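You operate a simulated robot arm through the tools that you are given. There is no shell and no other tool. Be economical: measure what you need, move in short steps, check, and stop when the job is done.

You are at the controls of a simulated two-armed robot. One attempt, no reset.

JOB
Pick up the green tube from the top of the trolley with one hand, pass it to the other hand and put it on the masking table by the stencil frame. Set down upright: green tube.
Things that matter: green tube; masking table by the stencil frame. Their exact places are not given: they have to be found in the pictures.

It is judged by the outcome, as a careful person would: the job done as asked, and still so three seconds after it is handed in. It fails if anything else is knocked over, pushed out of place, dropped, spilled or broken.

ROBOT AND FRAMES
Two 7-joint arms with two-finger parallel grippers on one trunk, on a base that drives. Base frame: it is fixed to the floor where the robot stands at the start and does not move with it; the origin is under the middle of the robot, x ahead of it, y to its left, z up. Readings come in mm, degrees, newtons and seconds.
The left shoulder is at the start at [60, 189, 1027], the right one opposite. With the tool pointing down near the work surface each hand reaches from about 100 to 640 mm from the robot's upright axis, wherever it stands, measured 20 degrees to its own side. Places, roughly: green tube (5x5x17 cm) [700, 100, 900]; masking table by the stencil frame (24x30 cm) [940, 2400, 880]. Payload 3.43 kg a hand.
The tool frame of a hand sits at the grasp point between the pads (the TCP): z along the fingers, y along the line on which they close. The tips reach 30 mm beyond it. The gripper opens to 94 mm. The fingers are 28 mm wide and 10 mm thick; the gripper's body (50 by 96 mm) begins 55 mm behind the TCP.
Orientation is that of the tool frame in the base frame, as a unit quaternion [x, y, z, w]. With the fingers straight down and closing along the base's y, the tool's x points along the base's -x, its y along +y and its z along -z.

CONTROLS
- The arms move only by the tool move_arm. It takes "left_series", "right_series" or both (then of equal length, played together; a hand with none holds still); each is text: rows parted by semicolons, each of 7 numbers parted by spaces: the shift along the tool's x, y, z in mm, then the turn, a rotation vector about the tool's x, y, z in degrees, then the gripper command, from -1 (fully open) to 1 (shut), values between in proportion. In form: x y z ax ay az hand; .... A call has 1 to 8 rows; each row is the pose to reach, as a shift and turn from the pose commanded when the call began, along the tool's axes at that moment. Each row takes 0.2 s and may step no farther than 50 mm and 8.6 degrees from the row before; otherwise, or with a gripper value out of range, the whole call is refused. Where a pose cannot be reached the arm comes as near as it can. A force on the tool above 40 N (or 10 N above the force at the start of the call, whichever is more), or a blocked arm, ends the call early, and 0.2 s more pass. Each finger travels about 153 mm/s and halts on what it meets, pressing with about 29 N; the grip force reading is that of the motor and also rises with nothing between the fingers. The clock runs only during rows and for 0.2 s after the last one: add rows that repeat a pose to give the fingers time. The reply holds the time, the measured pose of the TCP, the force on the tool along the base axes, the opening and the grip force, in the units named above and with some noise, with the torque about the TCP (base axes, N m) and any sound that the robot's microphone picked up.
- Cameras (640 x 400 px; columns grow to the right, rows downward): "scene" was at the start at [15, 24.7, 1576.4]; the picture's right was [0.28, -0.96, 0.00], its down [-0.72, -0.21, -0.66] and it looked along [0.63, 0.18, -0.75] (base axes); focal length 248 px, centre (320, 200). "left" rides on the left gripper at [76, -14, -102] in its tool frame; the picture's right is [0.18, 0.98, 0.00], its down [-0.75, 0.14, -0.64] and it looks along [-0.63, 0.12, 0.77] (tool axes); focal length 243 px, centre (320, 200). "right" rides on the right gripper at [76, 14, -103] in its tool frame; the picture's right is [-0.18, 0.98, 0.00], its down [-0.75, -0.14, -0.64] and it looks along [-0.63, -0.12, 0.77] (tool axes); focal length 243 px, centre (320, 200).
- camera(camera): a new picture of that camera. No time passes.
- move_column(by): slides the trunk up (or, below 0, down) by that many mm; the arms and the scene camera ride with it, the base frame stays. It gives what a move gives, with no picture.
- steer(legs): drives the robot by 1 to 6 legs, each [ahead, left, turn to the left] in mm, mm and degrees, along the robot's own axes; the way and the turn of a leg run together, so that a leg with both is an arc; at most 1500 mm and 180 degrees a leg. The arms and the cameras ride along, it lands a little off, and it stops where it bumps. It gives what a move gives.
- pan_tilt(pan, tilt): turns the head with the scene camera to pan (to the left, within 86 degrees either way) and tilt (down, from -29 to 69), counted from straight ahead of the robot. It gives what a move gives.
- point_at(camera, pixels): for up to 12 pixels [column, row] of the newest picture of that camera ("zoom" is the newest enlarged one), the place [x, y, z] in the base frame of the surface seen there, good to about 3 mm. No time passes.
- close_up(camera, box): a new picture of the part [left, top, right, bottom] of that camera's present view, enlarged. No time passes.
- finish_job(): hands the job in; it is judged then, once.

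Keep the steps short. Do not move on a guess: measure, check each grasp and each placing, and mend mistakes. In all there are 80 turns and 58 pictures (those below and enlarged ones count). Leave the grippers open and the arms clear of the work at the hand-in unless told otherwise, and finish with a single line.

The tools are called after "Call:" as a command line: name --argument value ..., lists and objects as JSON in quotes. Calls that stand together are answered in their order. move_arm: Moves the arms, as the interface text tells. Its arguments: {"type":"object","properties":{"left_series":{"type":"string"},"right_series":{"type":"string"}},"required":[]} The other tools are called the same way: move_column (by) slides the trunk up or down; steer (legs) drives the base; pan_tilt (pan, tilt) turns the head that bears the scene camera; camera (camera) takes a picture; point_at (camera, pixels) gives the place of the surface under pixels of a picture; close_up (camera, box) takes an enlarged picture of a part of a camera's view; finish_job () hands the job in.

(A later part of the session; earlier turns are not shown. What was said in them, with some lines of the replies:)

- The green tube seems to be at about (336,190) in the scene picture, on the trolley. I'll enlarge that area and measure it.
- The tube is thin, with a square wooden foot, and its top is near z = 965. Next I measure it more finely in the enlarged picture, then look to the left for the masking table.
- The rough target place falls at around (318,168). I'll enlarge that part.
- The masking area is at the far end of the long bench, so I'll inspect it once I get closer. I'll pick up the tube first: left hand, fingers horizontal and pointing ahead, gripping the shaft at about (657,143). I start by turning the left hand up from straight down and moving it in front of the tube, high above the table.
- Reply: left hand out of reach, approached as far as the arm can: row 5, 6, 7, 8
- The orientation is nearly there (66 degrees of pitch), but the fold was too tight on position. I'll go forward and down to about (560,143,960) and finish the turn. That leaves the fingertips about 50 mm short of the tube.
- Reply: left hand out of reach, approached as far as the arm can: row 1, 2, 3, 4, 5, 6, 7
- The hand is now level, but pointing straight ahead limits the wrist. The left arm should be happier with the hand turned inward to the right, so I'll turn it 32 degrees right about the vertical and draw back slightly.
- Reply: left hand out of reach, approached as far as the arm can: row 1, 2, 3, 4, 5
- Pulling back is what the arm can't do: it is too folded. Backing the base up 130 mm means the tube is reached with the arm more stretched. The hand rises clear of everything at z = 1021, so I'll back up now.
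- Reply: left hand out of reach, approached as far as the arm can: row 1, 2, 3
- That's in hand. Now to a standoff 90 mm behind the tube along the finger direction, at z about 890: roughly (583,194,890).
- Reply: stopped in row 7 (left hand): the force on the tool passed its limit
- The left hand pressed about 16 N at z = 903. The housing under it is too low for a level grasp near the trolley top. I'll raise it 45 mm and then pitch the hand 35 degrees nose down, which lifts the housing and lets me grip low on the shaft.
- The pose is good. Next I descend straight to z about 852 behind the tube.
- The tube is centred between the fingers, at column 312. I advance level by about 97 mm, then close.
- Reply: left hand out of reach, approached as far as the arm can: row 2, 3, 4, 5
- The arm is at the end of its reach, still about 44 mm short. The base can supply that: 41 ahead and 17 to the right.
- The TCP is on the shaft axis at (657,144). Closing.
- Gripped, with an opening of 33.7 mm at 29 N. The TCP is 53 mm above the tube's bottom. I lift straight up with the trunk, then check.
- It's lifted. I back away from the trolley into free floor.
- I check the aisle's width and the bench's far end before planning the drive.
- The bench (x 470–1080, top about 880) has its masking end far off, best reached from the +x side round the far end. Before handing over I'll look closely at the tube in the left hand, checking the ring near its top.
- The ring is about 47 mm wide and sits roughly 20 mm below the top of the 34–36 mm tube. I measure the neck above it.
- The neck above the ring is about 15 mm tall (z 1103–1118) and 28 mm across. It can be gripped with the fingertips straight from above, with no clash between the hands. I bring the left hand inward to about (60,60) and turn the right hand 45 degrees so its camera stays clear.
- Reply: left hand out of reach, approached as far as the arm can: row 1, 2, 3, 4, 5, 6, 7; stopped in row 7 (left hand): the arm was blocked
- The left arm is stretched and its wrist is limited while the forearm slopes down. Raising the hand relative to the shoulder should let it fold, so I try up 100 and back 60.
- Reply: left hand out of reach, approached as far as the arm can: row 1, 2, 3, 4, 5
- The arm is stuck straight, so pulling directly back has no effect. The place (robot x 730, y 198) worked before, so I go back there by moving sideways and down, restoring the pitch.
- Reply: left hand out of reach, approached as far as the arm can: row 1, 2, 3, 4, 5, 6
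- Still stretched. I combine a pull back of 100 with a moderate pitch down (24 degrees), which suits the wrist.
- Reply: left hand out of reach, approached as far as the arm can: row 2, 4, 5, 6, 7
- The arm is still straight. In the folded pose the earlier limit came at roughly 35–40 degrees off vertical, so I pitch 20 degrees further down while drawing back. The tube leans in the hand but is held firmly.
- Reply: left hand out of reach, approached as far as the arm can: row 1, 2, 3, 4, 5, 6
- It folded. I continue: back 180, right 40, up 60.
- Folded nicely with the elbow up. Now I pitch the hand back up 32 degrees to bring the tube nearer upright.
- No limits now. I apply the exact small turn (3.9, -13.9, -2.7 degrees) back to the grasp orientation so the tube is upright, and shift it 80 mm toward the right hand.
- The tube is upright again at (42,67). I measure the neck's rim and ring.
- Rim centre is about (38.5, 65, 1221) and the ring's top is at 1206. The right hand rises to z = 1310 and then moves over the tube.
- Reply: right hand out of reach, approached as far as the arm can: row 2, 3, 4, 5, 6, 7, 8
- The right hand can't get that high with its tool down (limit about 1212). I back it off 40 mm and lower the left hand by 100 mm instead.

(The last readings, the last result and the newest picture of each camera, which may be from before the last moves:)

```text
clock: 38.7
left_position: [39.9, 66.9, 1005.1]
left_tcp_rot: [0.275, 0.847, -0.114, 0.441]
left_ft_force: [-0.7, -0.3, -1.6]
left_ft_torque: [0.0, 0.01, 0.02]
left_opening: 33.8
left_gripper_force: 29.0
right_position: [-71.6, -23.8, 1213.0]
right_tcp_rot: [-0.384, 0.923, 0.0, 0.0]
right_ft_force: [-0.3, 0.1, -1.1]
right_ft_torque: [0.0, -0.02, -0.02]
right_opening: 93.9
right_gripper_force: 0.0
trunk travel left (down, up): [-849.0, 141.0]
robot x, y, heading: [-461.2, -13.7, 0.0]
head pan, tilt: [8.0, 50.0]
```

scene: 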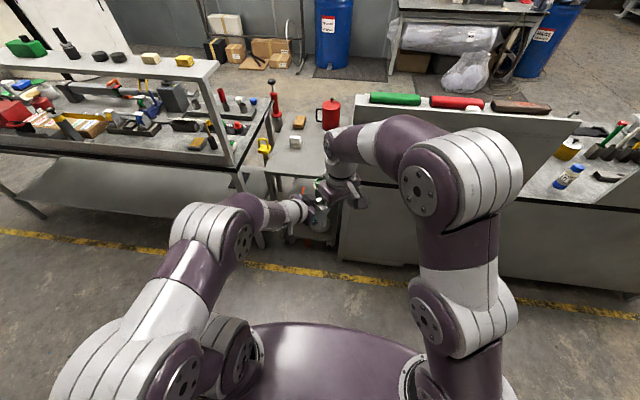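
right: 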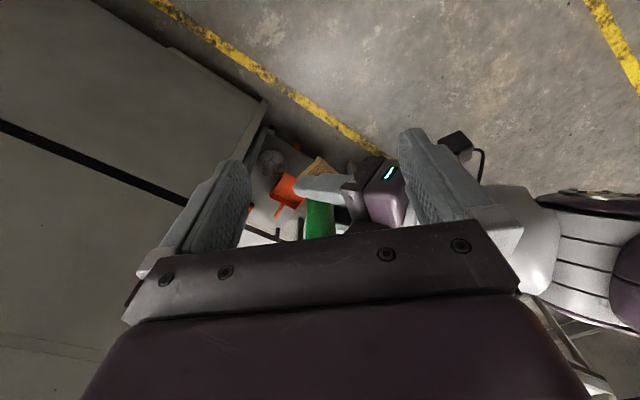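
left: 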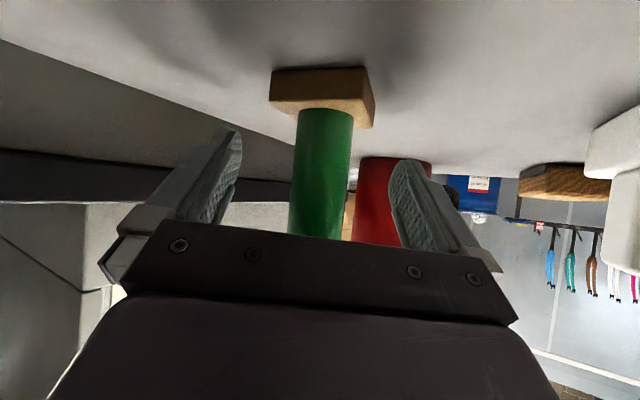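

The left hand lowered cleanly. The rim should now be near (38,65,1120). The right hand goes above it at z = 1175.

Call:
move_arm --right_series "-35 -4 10 0 0 0 -1; -70 -8 20 0 0 0 -1; -105 -12 30 0 0 0 -1; -140 -15 38 0 0 0 -1; -140 -15 38 0 0 0 -1"

Call:
camera --camera "right"

Call:
close_up --camera "scene" --box '[260, 130, 420, 230]'

```text
clock: 39.9
left_position: [39.1, 68.1, 1005.4]
left_tcp_rot: [0.275, 0.847, -0.114, 0.441]
left_ft_force: [-0.2, -0.1, -2.3]
left_ft_torque: [0.03, 0.03, 0.02]
left_opening: 33.6
left_gripper_force: 28.8
right_position: [8.1, 43.5, 1159.8]
right_tcp_rot: [-0.384, 0.923, 0.0, 0.0]
right_ft_force: [-0.5, -0.1, -0.3]
right_ft_torque: [0.0, 0.01, -0.04]
right_opening: 94.0
right_gripper_force: 0.0
right hand out of reach, approached as far as the arm can: row 3, 4, 5
trunk travel left (down, up): [-849.0, 141.0]
robot x, y, heading: [-461.7, -17.4, 0.2]
head pan, tilt: [8.0, 50.0]
```

```text
28 pictures are left
```

right: 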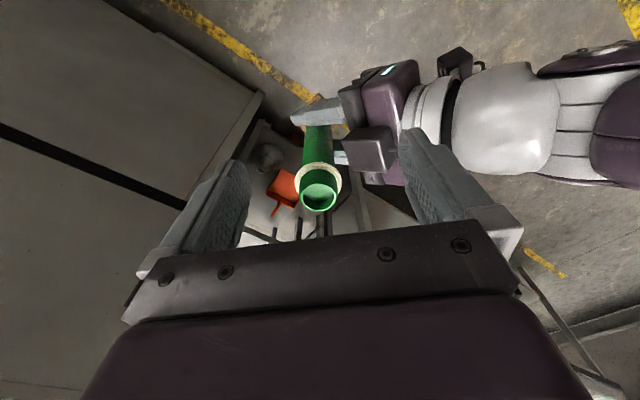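

```text
4.00 times, centred on (340, 180) of scene
```

zoom: 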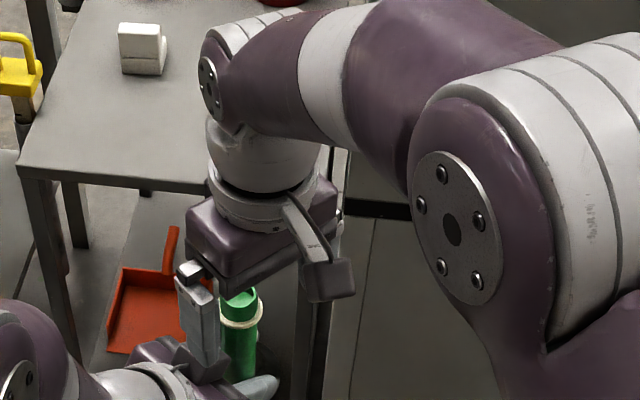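

The right arm is about 37 mm short at this height. The left hand can bring the tube to it: down 30, then 40 back and 60 right.

Call:
move_arm --left_series "12 -1 9 0 0 0 1; 24 -2 18 0 0 0 1; 23 -25 17 0 0 0 1; 22 -50 17 0 0 0 1; 21 -73 16 0 0 0 1; 21 -73 16 0 0 0 1"

Call:
camera --camera "right"

```text
clock: 41.3
left_position: [15.6, 12.6, 979.3]
left_tcp_rot: [0.276, 0.849, -0.122, 0.435]
left_ft_force: [-0.5, 0.0, -2.0]
left_ft_torque: [-0.03, 0.03, 0.05]
left_opening: 33.7
left_gripper_force: 29.3
left hand out of reach, approached as far as the arm can: row 4, 5, 6
right_position: [8.1, 43.5, 1158.5]
right_tcp_rot: [-0.384, 0.923, 0.0, 0.0]
right_ft_force: [0.2, -0.2, -0.5]
right_ft_torque: [0.0, 0.0, -0.01]
right_opening: 94.1
right_gripper_force: 0.0
trunk travel left (down, up): [-849.0, 141.0]
robot x, y, heading: [-462.4, -16.7, -0.0]
head pan, tilt: [8.0, 50.0]
```

```text
26 pictures are left
```

right: 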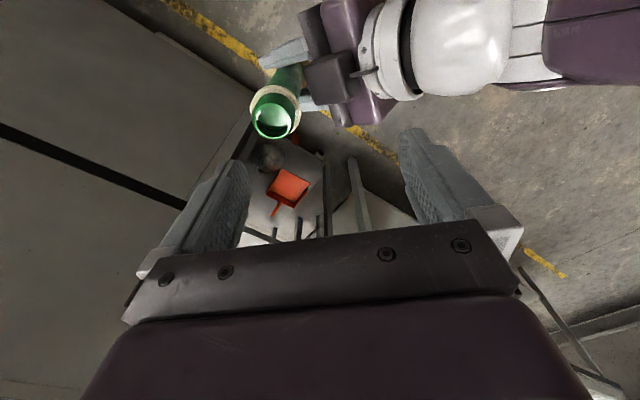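

I measure the rim with the right camera, around (272,118).

Call:
point_at --camera "right" --pixels '[[272, 138], [255, 118], [292, 118], [270, 102], [297, 105], [252, 103], [275, 93], [285, 90]]'

```text
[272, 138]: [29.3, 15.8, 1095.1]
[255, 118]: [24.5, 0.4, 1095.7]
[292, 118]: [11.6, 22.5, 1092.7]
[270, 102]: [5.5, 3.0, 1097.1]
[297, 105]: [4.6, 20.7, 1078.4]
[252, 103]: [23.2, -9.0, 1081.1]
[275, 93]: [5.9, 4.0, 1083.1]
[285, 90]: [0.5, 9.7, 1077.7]
```

The rim centre is about (17, 11, 1095), with the ring's top near 1081. I align the right hand over it and come down to z = 1140 first.

Call:
move_arm --right_series "9 -15 0 0 0 0 -1; 17 -29 0 0 0 0 -1; 17 -29 18 0 0 0 -1; 17 -29 18 0 0 0 -1"

Call:
camera --camera "right"

```text
clock: 42.3
left_position: [17.0, 13.7, 981.7]
left_tcp_rot: [0.274, 0.848, -0.122, 0.436]
left_ft_force: [0.3, -0.4, -2.0]
left_ft_torque: [0.01, 0.0, 0.0]
left_opening: 33.4
left_gripper_force: 29.1
right_position: [18.3, 11.3, 1139.5]
right_tcp_rot: [-0.384, 0.923, 0.0, 0.0]
right_ft_force: [0.1, -0.1, 0.1]
right_ft_torque: [-0.03, 0.0, -0.01]
right_opening: 93.7
right_gripper_force: 0.1
trunk travel left (down, up): [-849.0, 141.0]
robot x, y, heading: [-463.3, -17.2, -0.0]
head pan, tilt: [8.0, 50.0]
```

```text
25 pictures are left
```

right: 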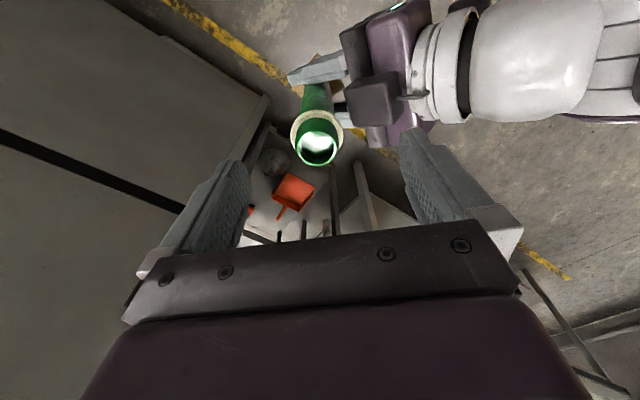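

The rim shows at (318,148), and a point 45 mm below the TCP should show at (320,146), so it is aligned. I go down 28 mm and close the right hand on the neck.

Call:
move_arm --right_series "0 0 10 0 0 0 -1; 0 0 20 0 0 0 -1; 0 0 28 0 0 0 -1; 0 0 28 0 0 0 -1"

Call:
close_up --camera "scene" --box '[250, 140, 410, 240]'

Call:
camera --camera "right"

```text
clock: 43.3
left_position: [16.8, 13.1, 982.2]
left_tcp_rot: [0.274, 0.849, -0.122, 0.435]
left_ft_force: [-0.5, -0.2, -1.2]
left_ft_torque: [-0.01, 0.01, -0.01]
left_opening: 33.5
left_gripper_force: 28.7
right_position: [17.1, 11.9, 1109.7]
right_tcp_rot: [-0.384, 0.923, 0.0, 0.0]
right_ft_force: [-0.3, 0.2, -0.2]
right_ft_torque: [0.01, -0.03, -0.01]
right_opening: 94.0
right_gripper_force: 0.0
trunk travel left (down, up): [-849.0, 141.0]
robot x, y, heading: [-465.3, -13.4, 0.2]
head pan, tilt: [8.0, 50.0]
```

```text
4.00 times, centred on (330, 190) of scene
```

zoom: 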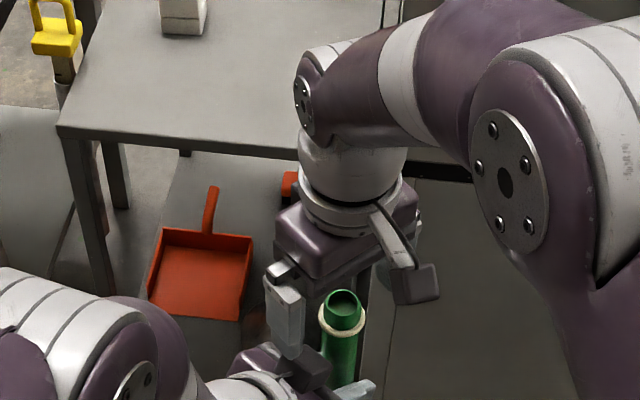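

```text
23 pictures are left
```

right: 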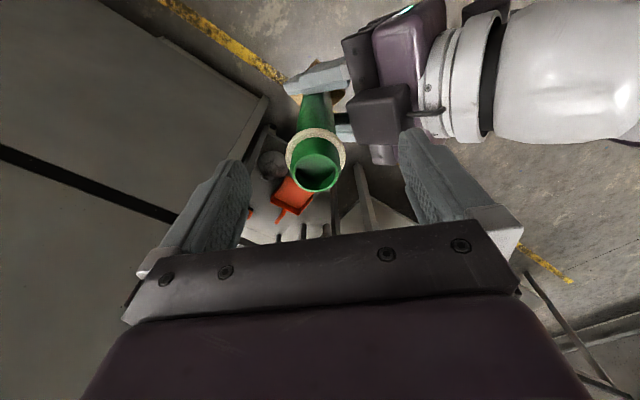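

Aligned. The tips are about level with the ring's top, so I raise 3 mm and close on the neck.

Call:
move_arm --right_series "0 0 -3 0 0 0 -1; 0 0 -3 0 0 0 0; 0 0 -3 0 0 0 0.3; 0 0 -3 0 0 0 1; 0 0 -3 0 0 0 1; 0 0 -3 0 0 0 1"

Call:
camera --camera "right"

Call:
close_up --camera "scene" --box '[290, 190, 370, 240]'

```text
clock: 44.7
left_position: [16.0, 14.5, 979.5]
left_tcp_rot: [0.275, 0.849, -0.123, 0.435]
left_ft_force: [-7.9, 7.8, -0.5]
left_ft_torque: [-0.55, -0.66, -0.01]
left_opening: 33.5
left_gripper_force: 28.8
right_position: [17.2, 12.7, 1112.7]
right_tcp_rot: [-0.384, 0.923, -0.001, 0.0]
right_ft_force: [7.4, -6.7, 0.6]
right_ft_torque: [-0.52, -0.45, -0.06]
right_opening: 29.5
right_gripper_force: 28.9
trunk travel left (down, up): [-849.0, 141.0]
robot x, y, heading: [-466.3, -20.5, -0.0]
head pan, tilt: [8.0, 50.0]
```

```text
22 pictures are left
```

right: 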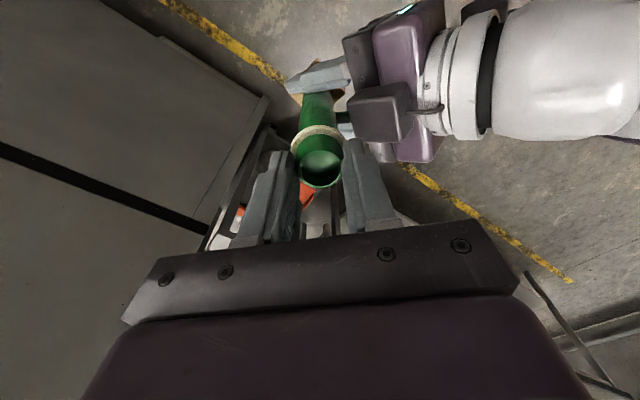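

```text
8.00 times, centred on (330, 215) of scene
```

zoom: 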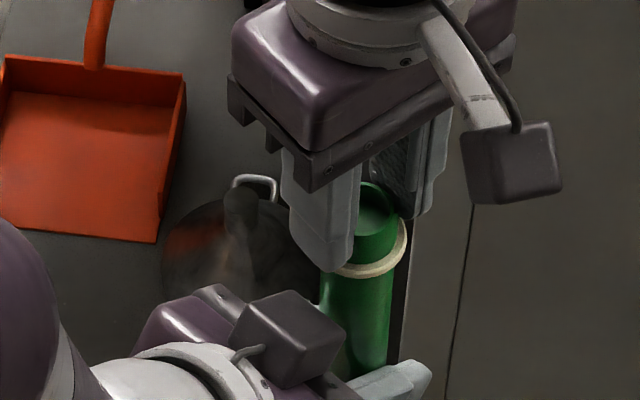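

Gripped by the right hand at 29.5 mm, matching the neck. About 10 N of side force remains between the hands, so I shift the right hand 2 mm along -y of its tool to relieve it.

Call:
move_arm --right_series "0 -1 0 0 0 0 1; 0 -2 0 0 0 0 1; 0 -2 0 0 0 0 1"

```text
clock: 45.5
left_position: [17.8, 12.5, 981.7]
left_tcp_rot: [0.276, 0.848, -0.123, 0.435]
left_ft_force: [8.5, -0.7, -13.2]
left_ft_torque: [0.33, 0.64, 0.04]
left_opening: 33.8
left_gripper_force: 29.3
right_position: [17.5, 11.6, 1112.9]
right_tcp_rot: [-0.384, 0.923, -0.001, 0.0]
right_ft_force: [-9.1, 1.2, 12.7]
right_ft_torque: [-0.21, 0.51, -0.05]
right_opening: 29.5
right_gripper_force: 28.9
trunk travel left (down, up): [-849.0, 141.0]
robot x, y, heading: [-463.2, -17.9, -0.0]
head pan, tilt: [8.0, 50.0]
```

Each hand carries up to about 13 N through the tube without slipping, so the right grip is sound. I release the left hand, leaving it in place around the tube.

Call:
move_arm --left_series "0 0 0 0 0 0 0.2; 0 0 0 0 0 0 0; 0 0 0 0 0 0 -0.5; 0 0 0 0 0 0 -1; 0 0 0 0 0 0 -1" --right_series "0 1 0 0 0 0 1; 0 1 0 0 0 0 1; 0 1 0 0 0 0 1; 0 1 0 0 0 0 1; 0 1 0 0 0 0 1"

Call:
close_up --camera "scene" --box '[270, 170, 398, 250]'

```text
clock: 46.7
left_position: [17.2, 13.4, 980.4]
left_tcp_rot: [0.275, 0.849, -0.122, 0.435]
left_ft_force: [-0.3, -0.7, 0.6]
left_ft_torque: [-0.03, 0.01, 0.05]
left_opening: 93.9
left_gripper_force: 0.1
right_position: [17.7, 10.6, 1113.6]
right_tcp_rot: [-0.384, 0.923, 0.0, 0.0]
right_ft_force: [0.0, -0.2, 0.2]
right_ft_torque: [-0.01, 0.01, 0.0]
right_opening: 29.6
right_gripper_force: 29.2
trunk travel left (down, up): [-849.0, 141.0]
robot x, y, heading: [-461.8, -16.5, -0.1]
head pan, tilt: [8.0, 50.0]
```

```text
5.00 times, centred on (334, 210) of scene
```

zoom: 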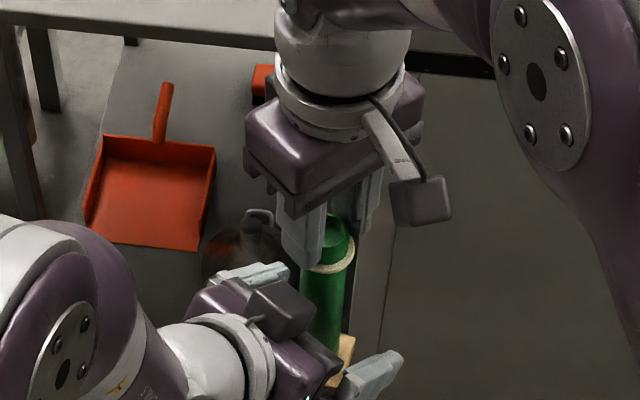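

The tube hangs upright from the right hand. Left hand: draw back level, away along its own heading.

Call:
move_arm --left_series "13 -1 -18 0 0 0 -1; 26 -1 -35 0 0 0 -1; 38 -2 -53 0 0 0 -1; 51 -3 -71 0 0 0 -1; 64 -3 -88 0 0 0 -1; 64 -3 -88 0 0 0 -1"

Call:
close_up --camera "scene" --box '[240, 160, 400, 260]'

```text
clock: 48.1
left_position: [-30.8, 83.4, 1014.1]
left_tcp_rot: [0.274, 0.851, -0.126, 0.431]
left_ft_force: [0.2, 0.7, 0.1]
left_ft_torque: [0.02, -0.01, -0.03]
left_opening: 94.0
left_gripper_force: 0.1
left hand out of reach, approached as far as the arm can: row 1, 2, 3, 4, 5, 6
right_position: [17.7, 11.2, 1112.1]
right_tcp_rot: [-0.383, 0.924, 0.0, 0.0]
right_ft_force: [-0.5, 0.5, 0.2]
right_ft_torque: [0.03, 0.02, 0.01]
right_opening: 29.4
right_gripper_force: 28.9
trunk travel left (down, up): [-849.0, 141.0]
robot x, y, heading: [-463.9, -18.3, -0.2]
head pan, tilt: [8.0, 50.0]
```

```text
4.00 times, centred on (320, 210) of scene
```

zoom: 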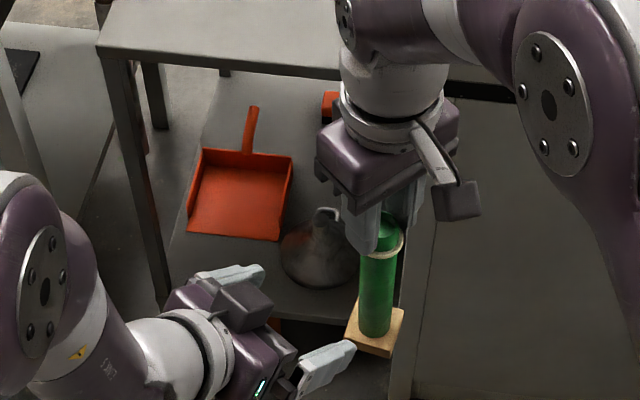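

The hand-over worked. I bring the left hand well away to the left with the tool turned down.

Call:
move_arm --left_series "6 25 -17 0 0 0 -1; 12 50 -33 0 8 0 -1; 18 75 -50 0 16 0 -1; 24 100 -66 0 24 0 -1; 30 125 -83 0 32 0 -1; 30 125 -83 0 40 0 -1; 30 125 -83 0 48 0 -1; 30 125 -83 0 48 0 -1"

Call:
camera --camera "scene"

```text
clock: 49.9
left_position: [-33.1, 232.9, 1041.8]
left_tcp_rot: [0.298, 0.953, 0.007, 0.057]
left_ft_force: [-0.4, 0.2, -0.8]
left_ft_torque: [0.01, -0.03, 0.02]
left_opening: 94.0
left_gripper_force: 0.1
right_position: [16.9, 10.8, 1113.7]
right_tcp_rot: [-0.384, 0.923, 0.0, 0.0]
right_ft_force: [-0.3, 0.3, -0.8]
right_ft_torque: [0.02, 0.01, -0.03]
right_opening: 29.2
right_gripper_force: 29.2
trunk travel left (down, up): [-849.0, 141.0]
robot x, y, heading: [-460.8, -16.6, -0.0]
head pan, tilt: [8.0, 50.0]
```

```text
18 pictures are left
```

scene: 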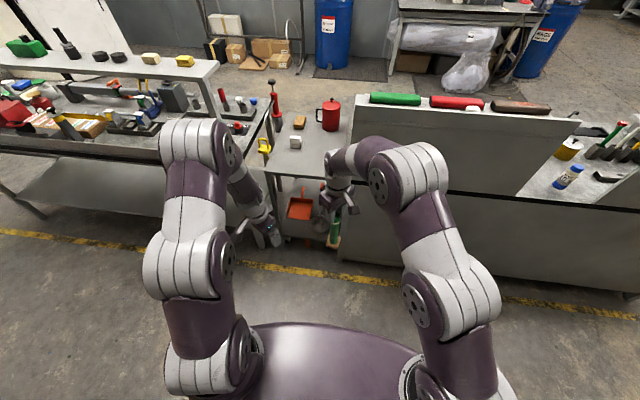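

I now slide left along the aisle in three legs, keeping heading 0, to about y = 3030. Clear on both sides: the rack is at x = -1000 and the bench edge at 470.

Call:
steer --legs '[[0, 1000, 0], [0, 1000, 0], [0, 1050, 0]]'

Call:
pan_tilt --pan -18 --tilt 25

Call:
camera --camera "scene"

```text
clock: 65.0
left_position: [-21.5, 3297.4, 1040.8]
left_tcp_rot: [0.304, 0.951, 0.007, 0.059]
left_ft_force: [-0.2, -0.7, 0.1]
left_ft_torque: [0.02, -0.01, -0.02]
left_opening: 94.0
left_gripper_force: 0.2
right_position: [23.4, 3075.9, 1114.1]
right_tcp_rot: [-0.378, 0.926, 0.0, 0.0]
right_ft_force: [-1.2, 0.0, 0.9]
right_ft_torque: [-0.02, 0.0, -0.02]
right_opening: 29.4
right_gripper_force: 29.0
trunk travel left (down, up): [-849.0, 141.0]
robot x, y, heading: [-456.4, 3055.7, -1.1]
head pan, tilt: [8.0, 50.0]
```

```text
clock: 65.9
left_position: [-22.3, 3297.7, 1040.2]
left_tcp_rot: [0.304, 0.951, 0.007, 0.058]
left_ft_force: [-0.2, 0.3, 0.2]
left_ft_torque: [0.02, 0.0, 0.03]
left_opening: 94.0
left_gripper_force: 0.2
right_position: [23.3, 3075.2, 1113.0]
right_tcp_rot: [-0.377, 0.926, -0.001, 0.0]
right_ft_force: [0.1, -0.4, 0.1]
right_ft_torque: [0.0, 0.0, 0.02]
right_opening: 29.5
right_gripper_force: 28.8
trunk travel left (down, up): [-849.0, 141.0]
robot x, y, heading: [-455.3, 3054.8, -0.9]
head pan, tilt: [-18.0, 25.0]
```

```text
17 pictures are left
```

scene: 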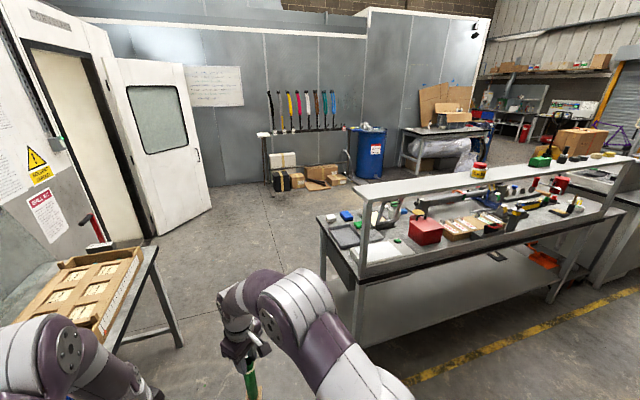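

The far end of the bench is in view, and the tube is still held at (250,375). I enlarge the end of the bench.

Call:
close_up --camera "scene" --box '[312, 182, 440, 262]'

Call:
point_at --camera "zoom" --pixels '[[30, 205], [250, 350], [170, 150], [110, 225], [180, 235], [160, 275], [250, 275], [330, 225], [40, 155], [310, 140], [345, 135], [230, 330]]'

```text
5.00 times, centred on (376, 222) of scene
```

zoom: 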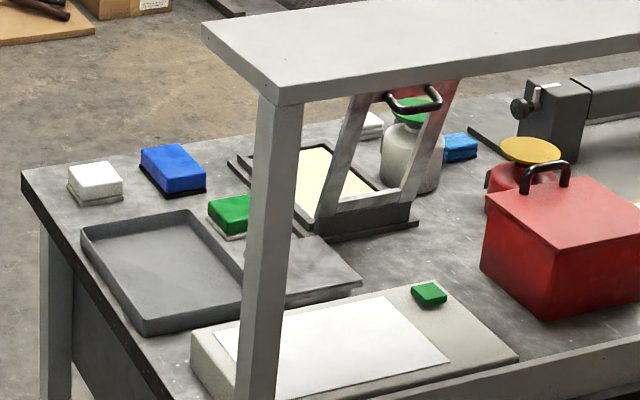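

```text
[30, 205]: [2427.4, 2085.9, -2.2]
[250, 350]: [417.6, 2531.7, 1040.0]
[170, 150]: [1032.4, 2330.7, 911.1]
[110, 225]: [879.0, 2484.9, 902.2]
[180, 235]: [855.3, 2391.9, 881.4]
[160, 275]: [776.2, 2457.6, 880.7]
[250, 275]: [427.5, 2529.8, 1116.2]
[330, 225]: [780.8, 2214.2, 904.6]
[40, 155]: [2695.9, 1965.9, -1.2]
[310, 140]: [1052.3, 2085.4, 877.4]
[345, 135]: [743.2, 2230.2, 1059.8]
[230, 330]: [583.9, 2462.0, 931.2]
```

I measure the tray, the flat plate, the blocks and the free surface.

Call:
point_at --camera "zoom" --pixels '[[84, 232], [188, 211], [146, 330], [243, 300], [310, 270], [335, 262], [362, 280], [285, 305], [98, 172], [180, 165], [205, 205], [230, 212]]'

Call:
point_at --camera "zoom" --pixels '[[140, 200], [70, 205], [25, 175], [230, 170], [215, 180], [200, 260], [130, 260], [300, 240], [375, 245], [55, 215], [225, 160], [400, 265]]'

```text
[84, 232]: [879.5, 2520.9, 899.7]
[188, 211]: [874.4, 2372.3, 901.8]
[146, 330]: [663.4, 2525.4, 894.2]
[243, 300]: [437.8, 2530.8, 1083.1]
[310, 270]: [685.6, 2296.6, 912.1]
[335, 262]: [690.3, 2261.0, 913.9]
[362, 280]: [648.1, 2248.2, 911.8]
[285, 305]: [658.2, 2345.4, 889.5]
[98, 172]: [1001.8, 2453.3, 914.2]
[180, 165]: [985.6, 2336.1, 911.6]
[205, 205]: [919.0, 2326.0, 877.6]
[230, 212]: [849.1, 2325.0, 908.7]
```

```text
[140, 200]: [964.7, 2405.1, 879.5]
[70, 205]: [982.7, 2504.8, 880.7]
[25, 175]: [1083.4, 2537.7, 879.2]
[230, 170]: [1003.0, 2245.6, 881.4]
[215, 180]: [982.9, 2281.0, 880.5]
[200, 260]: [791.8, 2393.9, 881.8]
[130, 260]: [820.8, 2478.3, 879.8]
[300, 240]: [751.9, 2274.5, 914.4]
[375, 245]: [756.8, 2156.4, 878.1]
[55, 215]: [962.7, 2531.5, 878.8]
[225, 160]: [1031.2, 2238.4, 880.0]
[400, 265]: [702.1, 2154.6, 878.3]
```

The masking area is bare bench (z = 880) around (940,2400), between the grey tray (x < 880), the blue block, the white block and the green block near the stencil frame. I'll go along y = 3055 to x about 1045, turn right to face the bench end, then check.

Call:
steer --legs '[[1500, 20, 0], [0, 0, -89]]'

Call:
pan_tilt --pan -5 --tilt 48

Call:
camera --camera "scene"

```text
refused: leg 1 is longer than a leg can be; nothing moved
```

```text
clock: 66.8
left_position: [-23.5, 3296.8, 1042.2]
left_tcp_rot: [0.305, 0.951, 0.007, 0.059]
left_ft_force: [-0.2, 0.1, 0.0]
left_ft_torque: [0.0, 0.02, 0.0]
left_opening: 93.7
left_gripper_force: 0.1
right_position: [23.3, 3075.7, 1113.7]
right_tcp_rot: [-0.376, 0.927, 0.0, 0.0]
right_ft_force: [-0.1, 0.1, 0.3]
right_ft_torque: [-0.02, 0.0, 0.01]
right_opening: 29.4
right_gripper_force: 29.4
trunk travel left (down, up): [-849.0, 141.0]
robot x, y, heading: [-459.6, 3057.3, -0.7]
head pan, tilt: [-5.0, 48.0]
```

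```text
15 pictures are left
```

scene: 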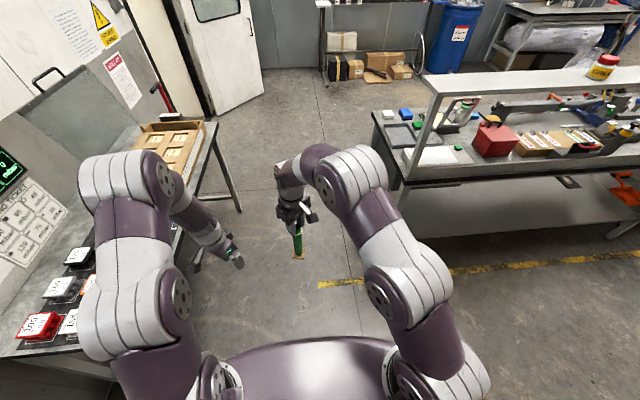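

The leg was too long by a hair. I check side clearances with this picture before driving.

Call:
point_at --camera "scene" --pixels '[[214, 128], [240, 208], [84, 190], [95, 270], [82, 340], [205, 150], [373, 115], [404, 165], [104, 360], [30, 355]]'

```text
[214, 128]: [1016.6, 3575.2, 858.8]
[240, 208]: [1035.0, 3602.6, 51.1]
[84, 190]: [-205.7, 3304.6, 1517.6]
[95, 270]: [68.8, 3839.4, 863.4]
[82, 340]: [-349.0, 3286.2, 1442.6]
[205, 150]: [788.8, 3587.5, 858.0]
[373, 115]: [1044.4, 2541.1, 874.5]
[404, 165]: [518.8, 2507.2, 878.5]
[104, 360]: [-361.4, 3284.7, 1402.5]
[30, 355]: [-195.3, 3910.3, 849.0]
```

Plenty of room: the back table's edge is at y = 3580, my left elbow at about 3305 and the bench end at 2541. I drive ahead 1480 in two legs, then turn right.

Call:
steer --legs '[[750, 10, 0], [740, 10, 0], [0, 0, -89]]'

Call:
camera --camera "scene"

```text
clock: 78.2
left_position: [1303.2, 2629.5, 1043.0]
left_tcp_rot: [0.879, 0.473, -0.036, 0.046]
left_ft_force: [0.0, -0.2, 0.2]
left_ft_torque: [-0.01, 0.0, -0.04]
left_opening: 94.1
left_gripper_force: 0.1
right_position: [1082.2, 2575.5, 1112.9]
right_tcp_rot: [0.371, 0.929, 0.0, 0.0]
right_ft_force: [-0.4, 0.0, -0.6]
right_ft_torque: [0.02, 0.02, -0.03]
right_opening: 29.3
right_gripper_force: 29.1
trunk travel left (down, up): [-849.0, 141.0]
robot x, y, heading: [1046.1, 3055.3, -88.5]
head pan, tilt: [-5.0, 48.0]
```

```text
14 pictures are left
```

scene: 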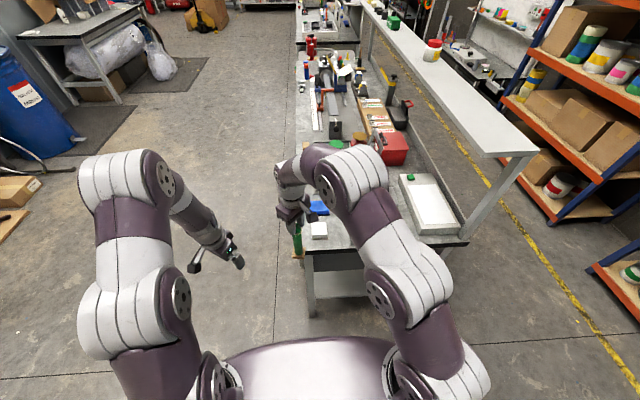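

Good. I raise the trunk 100 mm (tube's bottom at 1028), then move ahead 105 mm.

Call:
move_column --by 100

Call:
steer --legs '[[105, 0, -1.5]]'

Call:
camera --camera "right"

```text
clock: 79.6
left_position: [1302.5, 2629.4, 1140.7]
left_tcp_rot: [0.879, 0.473, -0.036, 0.047]
left_ft_force: [1.4, -0.3, 0.0]
left_ft_torque: [0.04, 0.0, -0.01]
left_opening: 93.9
left_gripper_force: 0.1
right_position: [1082.5, 2574.2, 1214.2]
right_tcp_rot: [0.37, 0.929, -0.001, 0.0]
right_ft_force: [-0.2, 0.6, -2.1]
right_ft_torque: [-0.02, -0.01, -0.03]
right_opening: 29.4
right_gripper_force: 29.4
trunk travel left (down, up): [-949.0, 41.0]
robot x, y, heading: [1047.4, 3055.1, -88.5]
head pan, tilt: [-5.0, 48.0]
```

```text
clock: 80.7
left_position: [1293.8, 2521.8, 1141.5]
left_tcp_rot: [0.885, 0.462, -0.036, 0.047]
left_ft_force: [0.4, 0.2, -0.5]
left_ft_torque: [-0.03, -0.01, 0.01]
left_opening: 94.2
left_gripper_force: 0.0
right_position: [1072.2, 2472.8, 1214.4]
right_tcp_rot: [0.382, 0.924, -0.001, 0.001]
right_ft_force: [0.6, 0.2, -1.2]
right_ft_torque: [0.0, 0.01, 0.06]
right_opening: 29.6
right_gripper_force: 28.6
trunk travel left (down, up): [-949.0, 41.0]
robot x, y, heading: [1042.1, 2950.2, -90.1]
head pan, tilt: [-5.0, 48.0]
```

```text
13 pictures are left
```

right: 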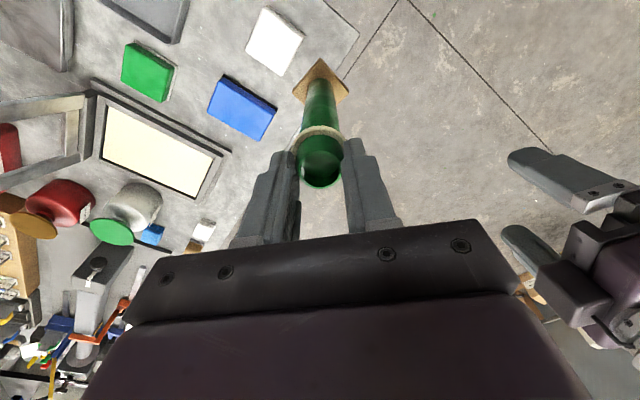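

An excellent view of the spot. I measure block outlines and free surface.

Call:
point_at --camera "right" --pixels '[[247, 42], [270, 10], [280, 74], [225, 77], [208, 110], [175, 68], [140, 42], [178, 42], [185, 12], [215, 40], [200, 60], [160, 102]]'

Call:
point_at --camera "right" --pixels '[[300, 38], [276, 105], [317, 62], [297, 92], [347, 92], [322, 95], [318, 165], [320, 135], [230, 15], [120, 15], [300, 185], [340, 30]]'

```text
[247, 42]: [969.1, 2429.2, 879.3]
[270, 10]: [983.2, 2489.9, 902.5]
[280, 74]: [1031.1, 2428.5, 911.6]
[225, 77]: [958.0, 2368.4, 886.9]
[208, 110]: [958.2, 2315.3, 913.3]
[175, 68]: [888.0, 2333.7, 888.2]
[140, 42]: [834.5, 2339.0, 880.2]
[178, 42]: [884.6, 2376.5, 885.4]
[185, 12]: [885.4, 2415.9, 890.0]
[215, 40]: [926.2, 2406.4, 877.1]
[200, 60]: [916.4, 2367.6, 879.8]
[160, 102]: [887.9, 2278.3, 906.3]
```

```text
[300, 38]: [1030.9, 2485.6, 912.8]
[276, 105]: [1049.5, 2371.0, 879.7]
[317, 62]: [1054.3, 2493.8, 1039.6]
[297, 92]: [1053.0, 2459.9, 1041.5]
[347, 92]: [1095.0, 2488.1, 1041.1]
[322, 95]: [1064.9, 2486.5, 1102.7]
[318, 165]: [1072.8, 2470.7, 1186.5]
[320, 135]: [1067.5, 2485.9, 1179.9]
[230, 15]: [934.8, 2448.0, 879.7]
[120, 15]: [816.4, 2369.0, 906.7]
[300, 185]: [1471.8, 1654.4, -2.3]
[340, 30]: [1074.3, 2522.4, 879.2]
```

The free strip runs from x = 886 (tray) to about 958–969 (blue and white blocks). The foot goes to (925, 2412). The right hand moves across, staying high and lowering 60 mm (tube's bottom at 969, above everything).

Call:
move_arm --right_series "12 -29 12 0 0 0 1; 24 -59 24 0 0 0 1; 37 -88 36 0 0 0 1; 49 -118 48 0 0 0 1; 61 -147 60 0 0 0 1; 61 -147 60 0 0 0 1"

Call:
camera --camera "right"

```text
clock: 82.1
left_position: [1294.4, 2520.1, 1141.3]
left_tcp_rot: [0.885, 0.462, -0.037, 0.046]
left_ft_force: [0.6, 0.1, -0.2]
left_ft_torque: [0.02, 0.02, -0.02]
left_opening: 94.2
left_gripper_force: 0.0
right_position: [924.0, 2408.6, 1152.2]
right_tcp_rot: [0.381, 0.924, 0.001, 0.0]
right_ft_force: [-0.2, 0.6, -1.0]
right_ft_torque: [-0.02, 0.0, 0.01]
right_opening: 29.4
right_gripper_force: 28.9
trunk travel left (down, up): [-949.0, 41.0]
robot x, y, heading: [1045.0, 2952.4, -90.0]
head pan, tilt: [-5.0, 48.0]
```

```text
12 pictures are left
```

right: 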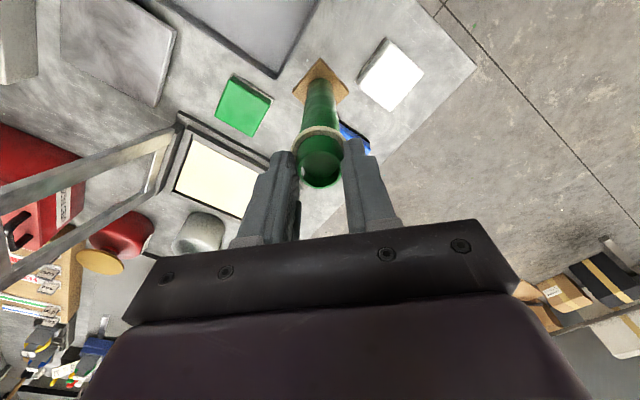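

Aligned between the tray, green, blue and white blocks. I descend 75 mm, leaving about 12 mm to go.

Call:
move_arm --right_series "0 0 25 0 0 0 1; 0 0 50 0 0 0 1; 0 0 75 0 0 0 1; 0 0 75 0 0 0 1"

Call:
camera --camera "right"

```text
clock: 83.1
left_position: [1292.1, 2520.4, 1141.8]
left_tcp_rot: [0.885, 0.463, -0.036, 0.047]
left_ft_force: [-0.6, 0.7, 0.6]
left_ft_torque: [0.02, -0.01, 0.02]
left_opening: 93.9
left_gripper_force: 0.0
right_position: [924.5, 2409.2, 1077.1]
right_tcp_rot: [0.382, 0.924, 0.0, 0.001]
right_ft_force: [0.5, -0.3, -2.5]
right_ft_torque: [0.0, -0.01, 0.03]
right_opening: 29.1
right_gripper_force: 28.8
trunk travel left (down, up): [-949.0, 41.0]
robot x, y, heading: [1045.1, 2949.9, -90.0]
head pan, tilt: [-5.0, 48.0]
```

```text
11 pictures are left
```

right: 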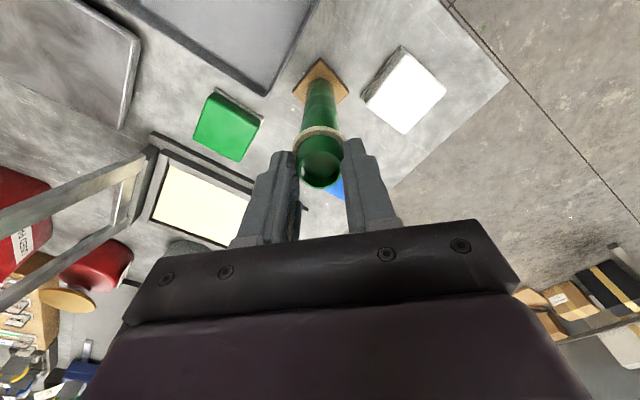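

Clear all round. I lower in 2–3 mm steps, watching the force.

Call:
move_arm --right_series "0 0 3 0 0 0 1; 0 0 6 0 0 0 1; 0 0 8 0 0 0 1; 0 0 10 0 0 0 1; 0 0 10 0 0 0 1"

Call:
point_at --camera "right" --pixels '[[298, 90], [343, 92], [319, 62], [285, 110]]'

```text
clock: 84.3
left_position: [1292.8, 2520.1, 1140.9]
left_tcp_rot: [0.885, 0.461, -0.036, 0.046]
left_ft_force: [0.0, 0.1, -0.4]
left_ft_torque: [0.01, 0.0, -0.02]
left_opening: 94.1
left_gripper_force: 0.1
right_position: [925.7, 2409.2, 1069.1]
right_tcp_rot: [0.382, 0.924, 0.0, 0.0]
right_ft_force: [0.5, 0.0, -1.5]
right_ft_torque: [-0.03, 0.0, 0.0]
right_opening: 29.7
right_gripper_force: 28.9
trunk travel left (down, up): [-949.0, 41.0]
robot x, y, heading: [1046.4, 2952.6, -90.3]
head pan, tilt: [-5.0, 48.0]
```

```text
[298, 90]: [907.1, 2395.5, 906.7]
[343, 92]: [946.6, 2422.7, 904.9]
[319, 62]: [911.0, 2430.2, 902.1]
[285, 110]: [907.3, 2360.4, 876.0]
```

Not touching yet; by the foot's height about 2–3 mm remain. I continue in 1 mm steps.

Call:
move_arm --right_series "0 0 1 0 0 0 1; 0 0 2 0 0 0 1; 0 0 3 0 0 0 1; 0 0 3 0 0 0 1"

```text
clock: 85.3
left_position: [1292.2, 2522.1, 1141.4]
left_tcp_rot: [0.885, 0.462, -0.036, 0.046]
left_ft_force: [0.3, 0.0, -0.7]
left_ft_torque: [0.02, -0.02, 0.03]
left_opening: 93.9
left_gripper_force: 0.0
right_position: [923.7, 2409.8, 1067.4]
right_tcp_rot: [0.381, 0.924, -0.001, 0.0]
right_ft_force: [-0.9, 0.0, 13.0]
right_ft_torque: [0.34, 0.52, 0.01]
right_opening: 29.3
right_gripper_force: 29.0
trunk travel left (down, up): [-949.0, 41.0]
robot x, y, heading: [1048.2, 2951.5, -90.1]
head pan, tilt: [-5.0, 48.0]
```

Contact: 13 N upward. I ease up 1 mm and check before opening.

Call:
move_arm --right_series "0 0 -1 0 0 0 1; 0 0 -1 0 0 0 1"

Call:
camera --camera "right"

```text
clock: 85.9
left_position: [1294.0, 2521.6, 1142.0]
left_tcp_rot: [0.885, 0.462, -0.036, 0.047]
left_ft_force: [0.6, -0.4, 0.4]
left_ft_torque: [0.0, -0.02, 0.0]
left_opening: 94.1
left_gripper_force: 0.2
right_position: [925.1, 2409.8, 1067.0]
right_tcp_rot: [0.382, 0.924, -0.001, 0.0]
right_ft_force: [1.2, -2.4, 7.7]
right_ft_torque: [-0.22, 0.08, 0.0]
right_opening: 29.0
right_gripper_force: 29.5
trunk travel left (down, up): [-949.0, 41.0]
robot x, y, heading: [1042.6, 2950.9, -90.1]
head pan, tilt: [-5.0, 48.0]
```

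```text
10 pictures are left
```

right: 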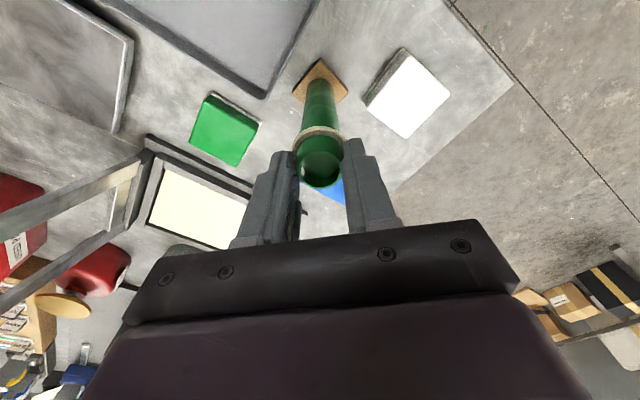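

It stands on the bench with light pressure and clear gaps all round. I open the right hand gently.

Call:
move_arm --right_series "0 0 -1 0 0 0 0.3; 0 0 -1 0 0 0 0; 0 0 -1 0 0 0 -0.5; 0 0 -1 0 0 0 -1; 0 0 -1 0 0 0 -1"

Call:
camera --camera "right"

```text
clock: 87.1
left_position: [1292.5, 2520.0, 1140.9]
left_tcp_rot: [0.885, 0.462, -0.036, 0.046]
left_ft_force: [-0.2, 0.8, -0.2]
left_ft_torque: [-0.01, 0.02, 0.02]
left_opening: 93.9
left_gripper_force: 0.1
right_position: [923.9, 2410.5, 1067.1]
right_tcp_rot: [0.382, 0.924, 0.001, 0.001]
right_ft_force: [0.0, 0.1, 0.2]
right_ft_torque: [-0.03, 0.0, 0.02]
right_opening: 94.1
right_gripper_force: 0.0
trunk travel left (down, up): [-949.0, 41.0]
robot x, y, heading: [1046.7, 2953.1, -90.0]
head pan, tilt: [-5.0, 48.0]
```

```text
9 pictures are left
```

right: 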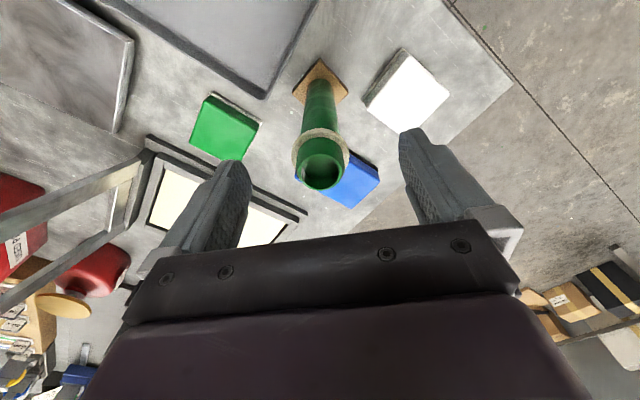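

The tube stands free. I raise the trunk 40 mm (purely vertical, tips clear the rim), then back the base away 200 mm.

Call:
move_column --by 40

Call:
move_arm --right_series "0 0 -10 0 0 0 -1; 0 0 -20 0 0 0 -1; 0 0 -30 0 0 0 -1; 0 0 -30 0 0 0 -1"

Call:
steer --legs '[[-200, 0, 0]]'

Call:
camera --camera "scene"

```text
clock: 88.0
left_position: [1293.1, 2520.0, 1180.0]
left_tcp_rot: [0.885, 0.462, -0.036, 0.046]
left_ft_force: [-0.3, 0.4, 0.1]
left_ft_torque: [-0.03, 0.01, -0.03]
left_opening: 94.0
left_gripper_force: 0.1
right_position: [924.3, 2409.9, 1106.0]
right_tcp_rot: [0.382, 0.924, 0.0, 0.0]
right_ft_force: [0.5, -0.4, 0.5]
right_ft_torque: [0.03, -0.01, 0.0]
right_opening: 93.9
right_gripper_force: 0.1
trunk travel left (down, up): [-989.0, 1.0]
robot x, y, heading: [1046.6, 2950.7, -90.0]
head pan, tilt: [-5.0, 48.0]
```

```text
clock: 89.0
left_position: [1293.1, 2520.4, 1180.4]
left_tcp_rot: [0.885, 0.463, -0.036, 0.045]
left_ft_force: [-0.3, -0.3, 0.0]
left_ft_torque: [-0.03, 0.01, -0.03]
left_opening: 93.8
left_gripper_force: 0.0
right_position: [924.6, 2409.5, 1137.7]
right_tcp_rot: [0.381, 0.925, 0.0, 0.0]
right_ft_force: [-0.9, 0.0, -0.6]
right_ft_torque: [-0.01, -0.01, -0.01]
right_opening: 94.1
right_gripper_force: 0.0
trunk travel left (down, up): [-989.0, 1.0]
robot x, y, heading: [1044.8, 2953.4, -90.2]
head pan, tilt: [-5.0, 48.0]
```

```text
clock: 90.6
left_position: [1292.3, 2714.7, 1179.2]
left_tcp_rot: [0.886, 0.46, -0.035, 0.044]
left_ft_force: [0.0, -0.1, 0.4]
left_ft_torque: [0.03, -0.02, 0.07]
left_opening: 93.9
left_gripper_force: 0.1
right_position: [923.6, 2606.3, 1135.1]
right_tcp_rot: [0.384, 0.924, 0.001, 0.0]
right_ft_force: [-0.5, 1.1, -0.1]
right_ft_torque: [0.06, -0.01, 0.0]
right_opening: 94.0
right_gripper_force: 0.1
trunk travel left (down, up): [-989.0, 1.0]
robot x, y, heading: [1046.3, 3150.0, -90.3]
head pan, tilt: [-5.0, 48.0]
```

```text
8 pictures are left
```

scene: 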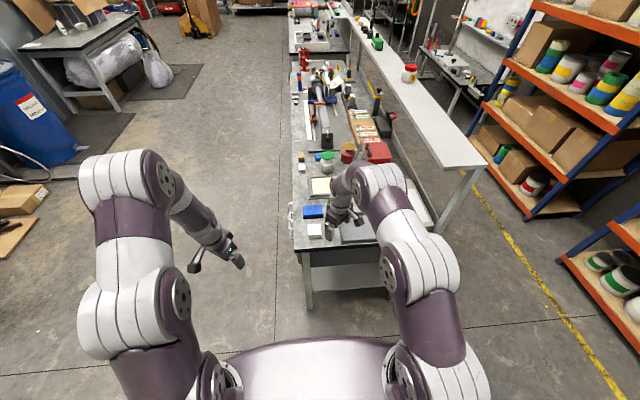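

The hand hides the tube from the head camera. I slide 300 mm to the robot's left over free floor to see it and to clear the work.

Call:
steer --legs '[[0, 300, 0]]'

Call:
pan_tilt --pan -25 --tilt 40

Call:
camera --camera "scene"

```text
clock: 92.6
left_position: [1587.6, 2717.8, 1181.2]
left_tcp_rot: [0.886, 0.461, -0.035, 0.047]
left_ft_force: [0.2, 0.0, -0.3]
left_ft_torque: [-0.04, -0.01, 0.02]
left_opening: 93.7
left_gripper_force: 0.2
right_position: [1220.9, 2607.5, 1138.7]
right_tcp_rot: [0.383, 0.924, 0.0, 0.0]
right_ft_force: [-0.1, -0.1, -0.3]
right_ft_torque: [0.04, -0.03, 0.04]
right_opening: 94.2
right_gripper_force: 0.0
trunk travel left (down, up): [-989.0, 1.0]
robot x, y, heading: [1348.8, 3149.9, -90.3]
head pan, tilt: [-5.0, 48.0]
```

```text
clock: 93.4
left_position: [1591.4, 2717.7, 1180.8]
left_tcp_rot: [0.885, 0.461, -0.035, 0.047]
left_ft_force: [-0.4, 0.2, 0.0]
left_ft_torque: [-0.01, -0.01, -0.03]
left_opening: 94.3
left_gripper_force: 0.1
right_position: [1222.1, 2607.1, 1137.2]
right_tcp_rot: [0.383, 0.924, 0.0, -0.001]
right_ft_force: [0.3, 0.1, 0.1]
right_ft_torque: [0.0, 0.01, 0.0]
right_opening: 94.2
right_gripper_force: 0.0
trunk travel left (down, up): [-989.0, 1.0]
robot x, y, heading: [1342.3, 3150.3, -90.2]
head pan, tilt: [-25.0, 40.0]
```

```text
7 pictures are left
```

scene: 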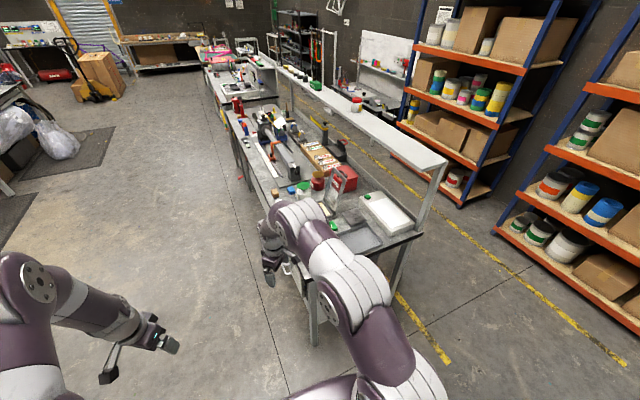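

The right arm still blocks the view. Turning the robot 40 degrees left swings the arms away from the bench; then I look back with the head.

Call:
steer --legs '[[0, 0, 45]]'

Call:
pan_tilt --pan -76 --tilt 38

Call:
camera --camera "scene"

```text
clock: 95.9
left_position: [1823.9, 3022.0, 1181.9]
left_tcp_rot: [0.638, 0.768, -0.015, 0.056]
left_ft_force: [0.9, 0.2, 0.6]
left_ft_torque: [0.02, 0.02, 0.02]
left_opening: 94.1
left_gripper_force: 0.0
right_position: [1643.9, 2682.9, 1137.0]
right_tcp_rot: [-0.003, 1.0, 0.0, 0.0]
right_ft_force: [1.1, -0.5, 1.1]
right_ft_torque: [0.0, 0.01, 0.0]
right_opening: 94.0
right_gripper_force: 0.1
trunk travel left (down, up): [-989.0, 1.0]
robot x, y, heading: [1344.2, 3148.8, -44.5]
head pan, tilt: [-25.0, 40.0]
```

```text
clock: 97.1
left_position: [1824.0, 3022.2, 1182.0]
left_tcp_rot: [0.637, 0.768, -0.016, 0.056]
left_ft_force: [0.2, -0.1, 0.5]
left_ft_torque: [-0.03, -0.03, 0.02]
left_opening: 94.0
left_gripper_force: 0.0
right_position: [1643.8, 2682.6, 1137.3]
right_tcp_rot: [-0.003, 1.0, 0.0, 0.0]
right_ft_force: [-0.2, 0.4, 0.0]
right_ft_torque: [0.04, -0.02, -0.03]
right_opening: 94.0
right_gripper_force: 0.2
trunk travel left (down, up): [-989.0, 1.0]
robot x, y, heading: [1342.0, 3153.7, -44.6]
head pan, tilt: [-76.0, 38.0]
```

```text
6 pictures are left
```

scene: 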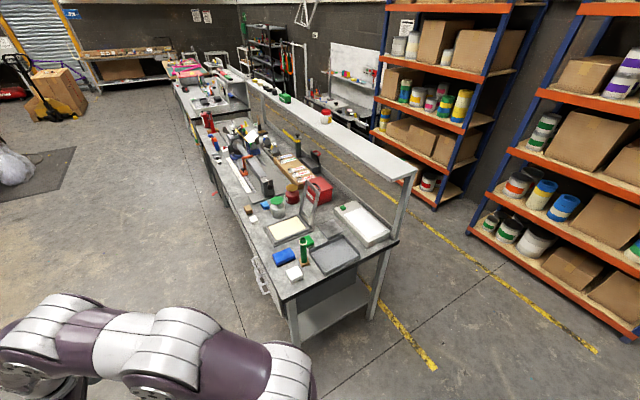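

The tube stands at about (304,250) on the bench. I enlarge it to verify.

Call:
close_up --camera "scene" --box '[256, 200, 384, 280]'

Call:
point_at --camera "scene" --pixels '[[304, 241], [304, 250], [304, 263], [285, 256], [293, 272]]'

```text
5.00 times, centred on (320, 240) of scene
```

zoom: 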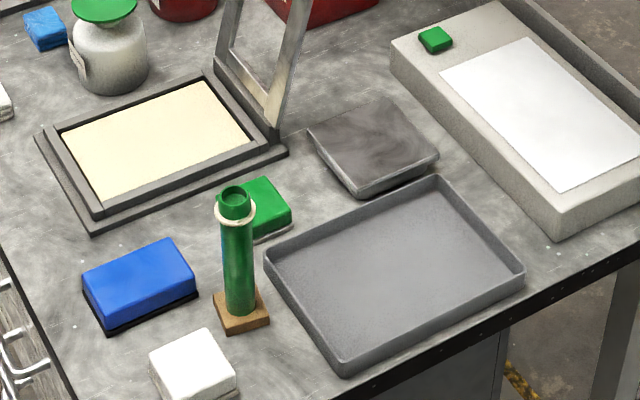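

```text
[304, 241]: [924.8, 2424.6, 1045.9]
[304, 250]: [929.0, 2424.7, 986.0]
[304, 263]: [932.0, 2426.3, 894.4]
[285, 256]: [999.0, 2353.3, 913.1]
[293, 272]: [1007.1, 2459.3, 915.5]
```

The tube stands upright on the bench by the stencil frame at about (925,2411). It touches nothing, the other items are in place, and both grippers are open and clear. Handing in.

Call:
finish_job

```text
The job is handed in.
```

The green tube was passed from the left hand to the right and now stands upright by the stencil frame at about (925, 2410), on the bare bench spot I took to be the masking table, with nothing else disturbed.
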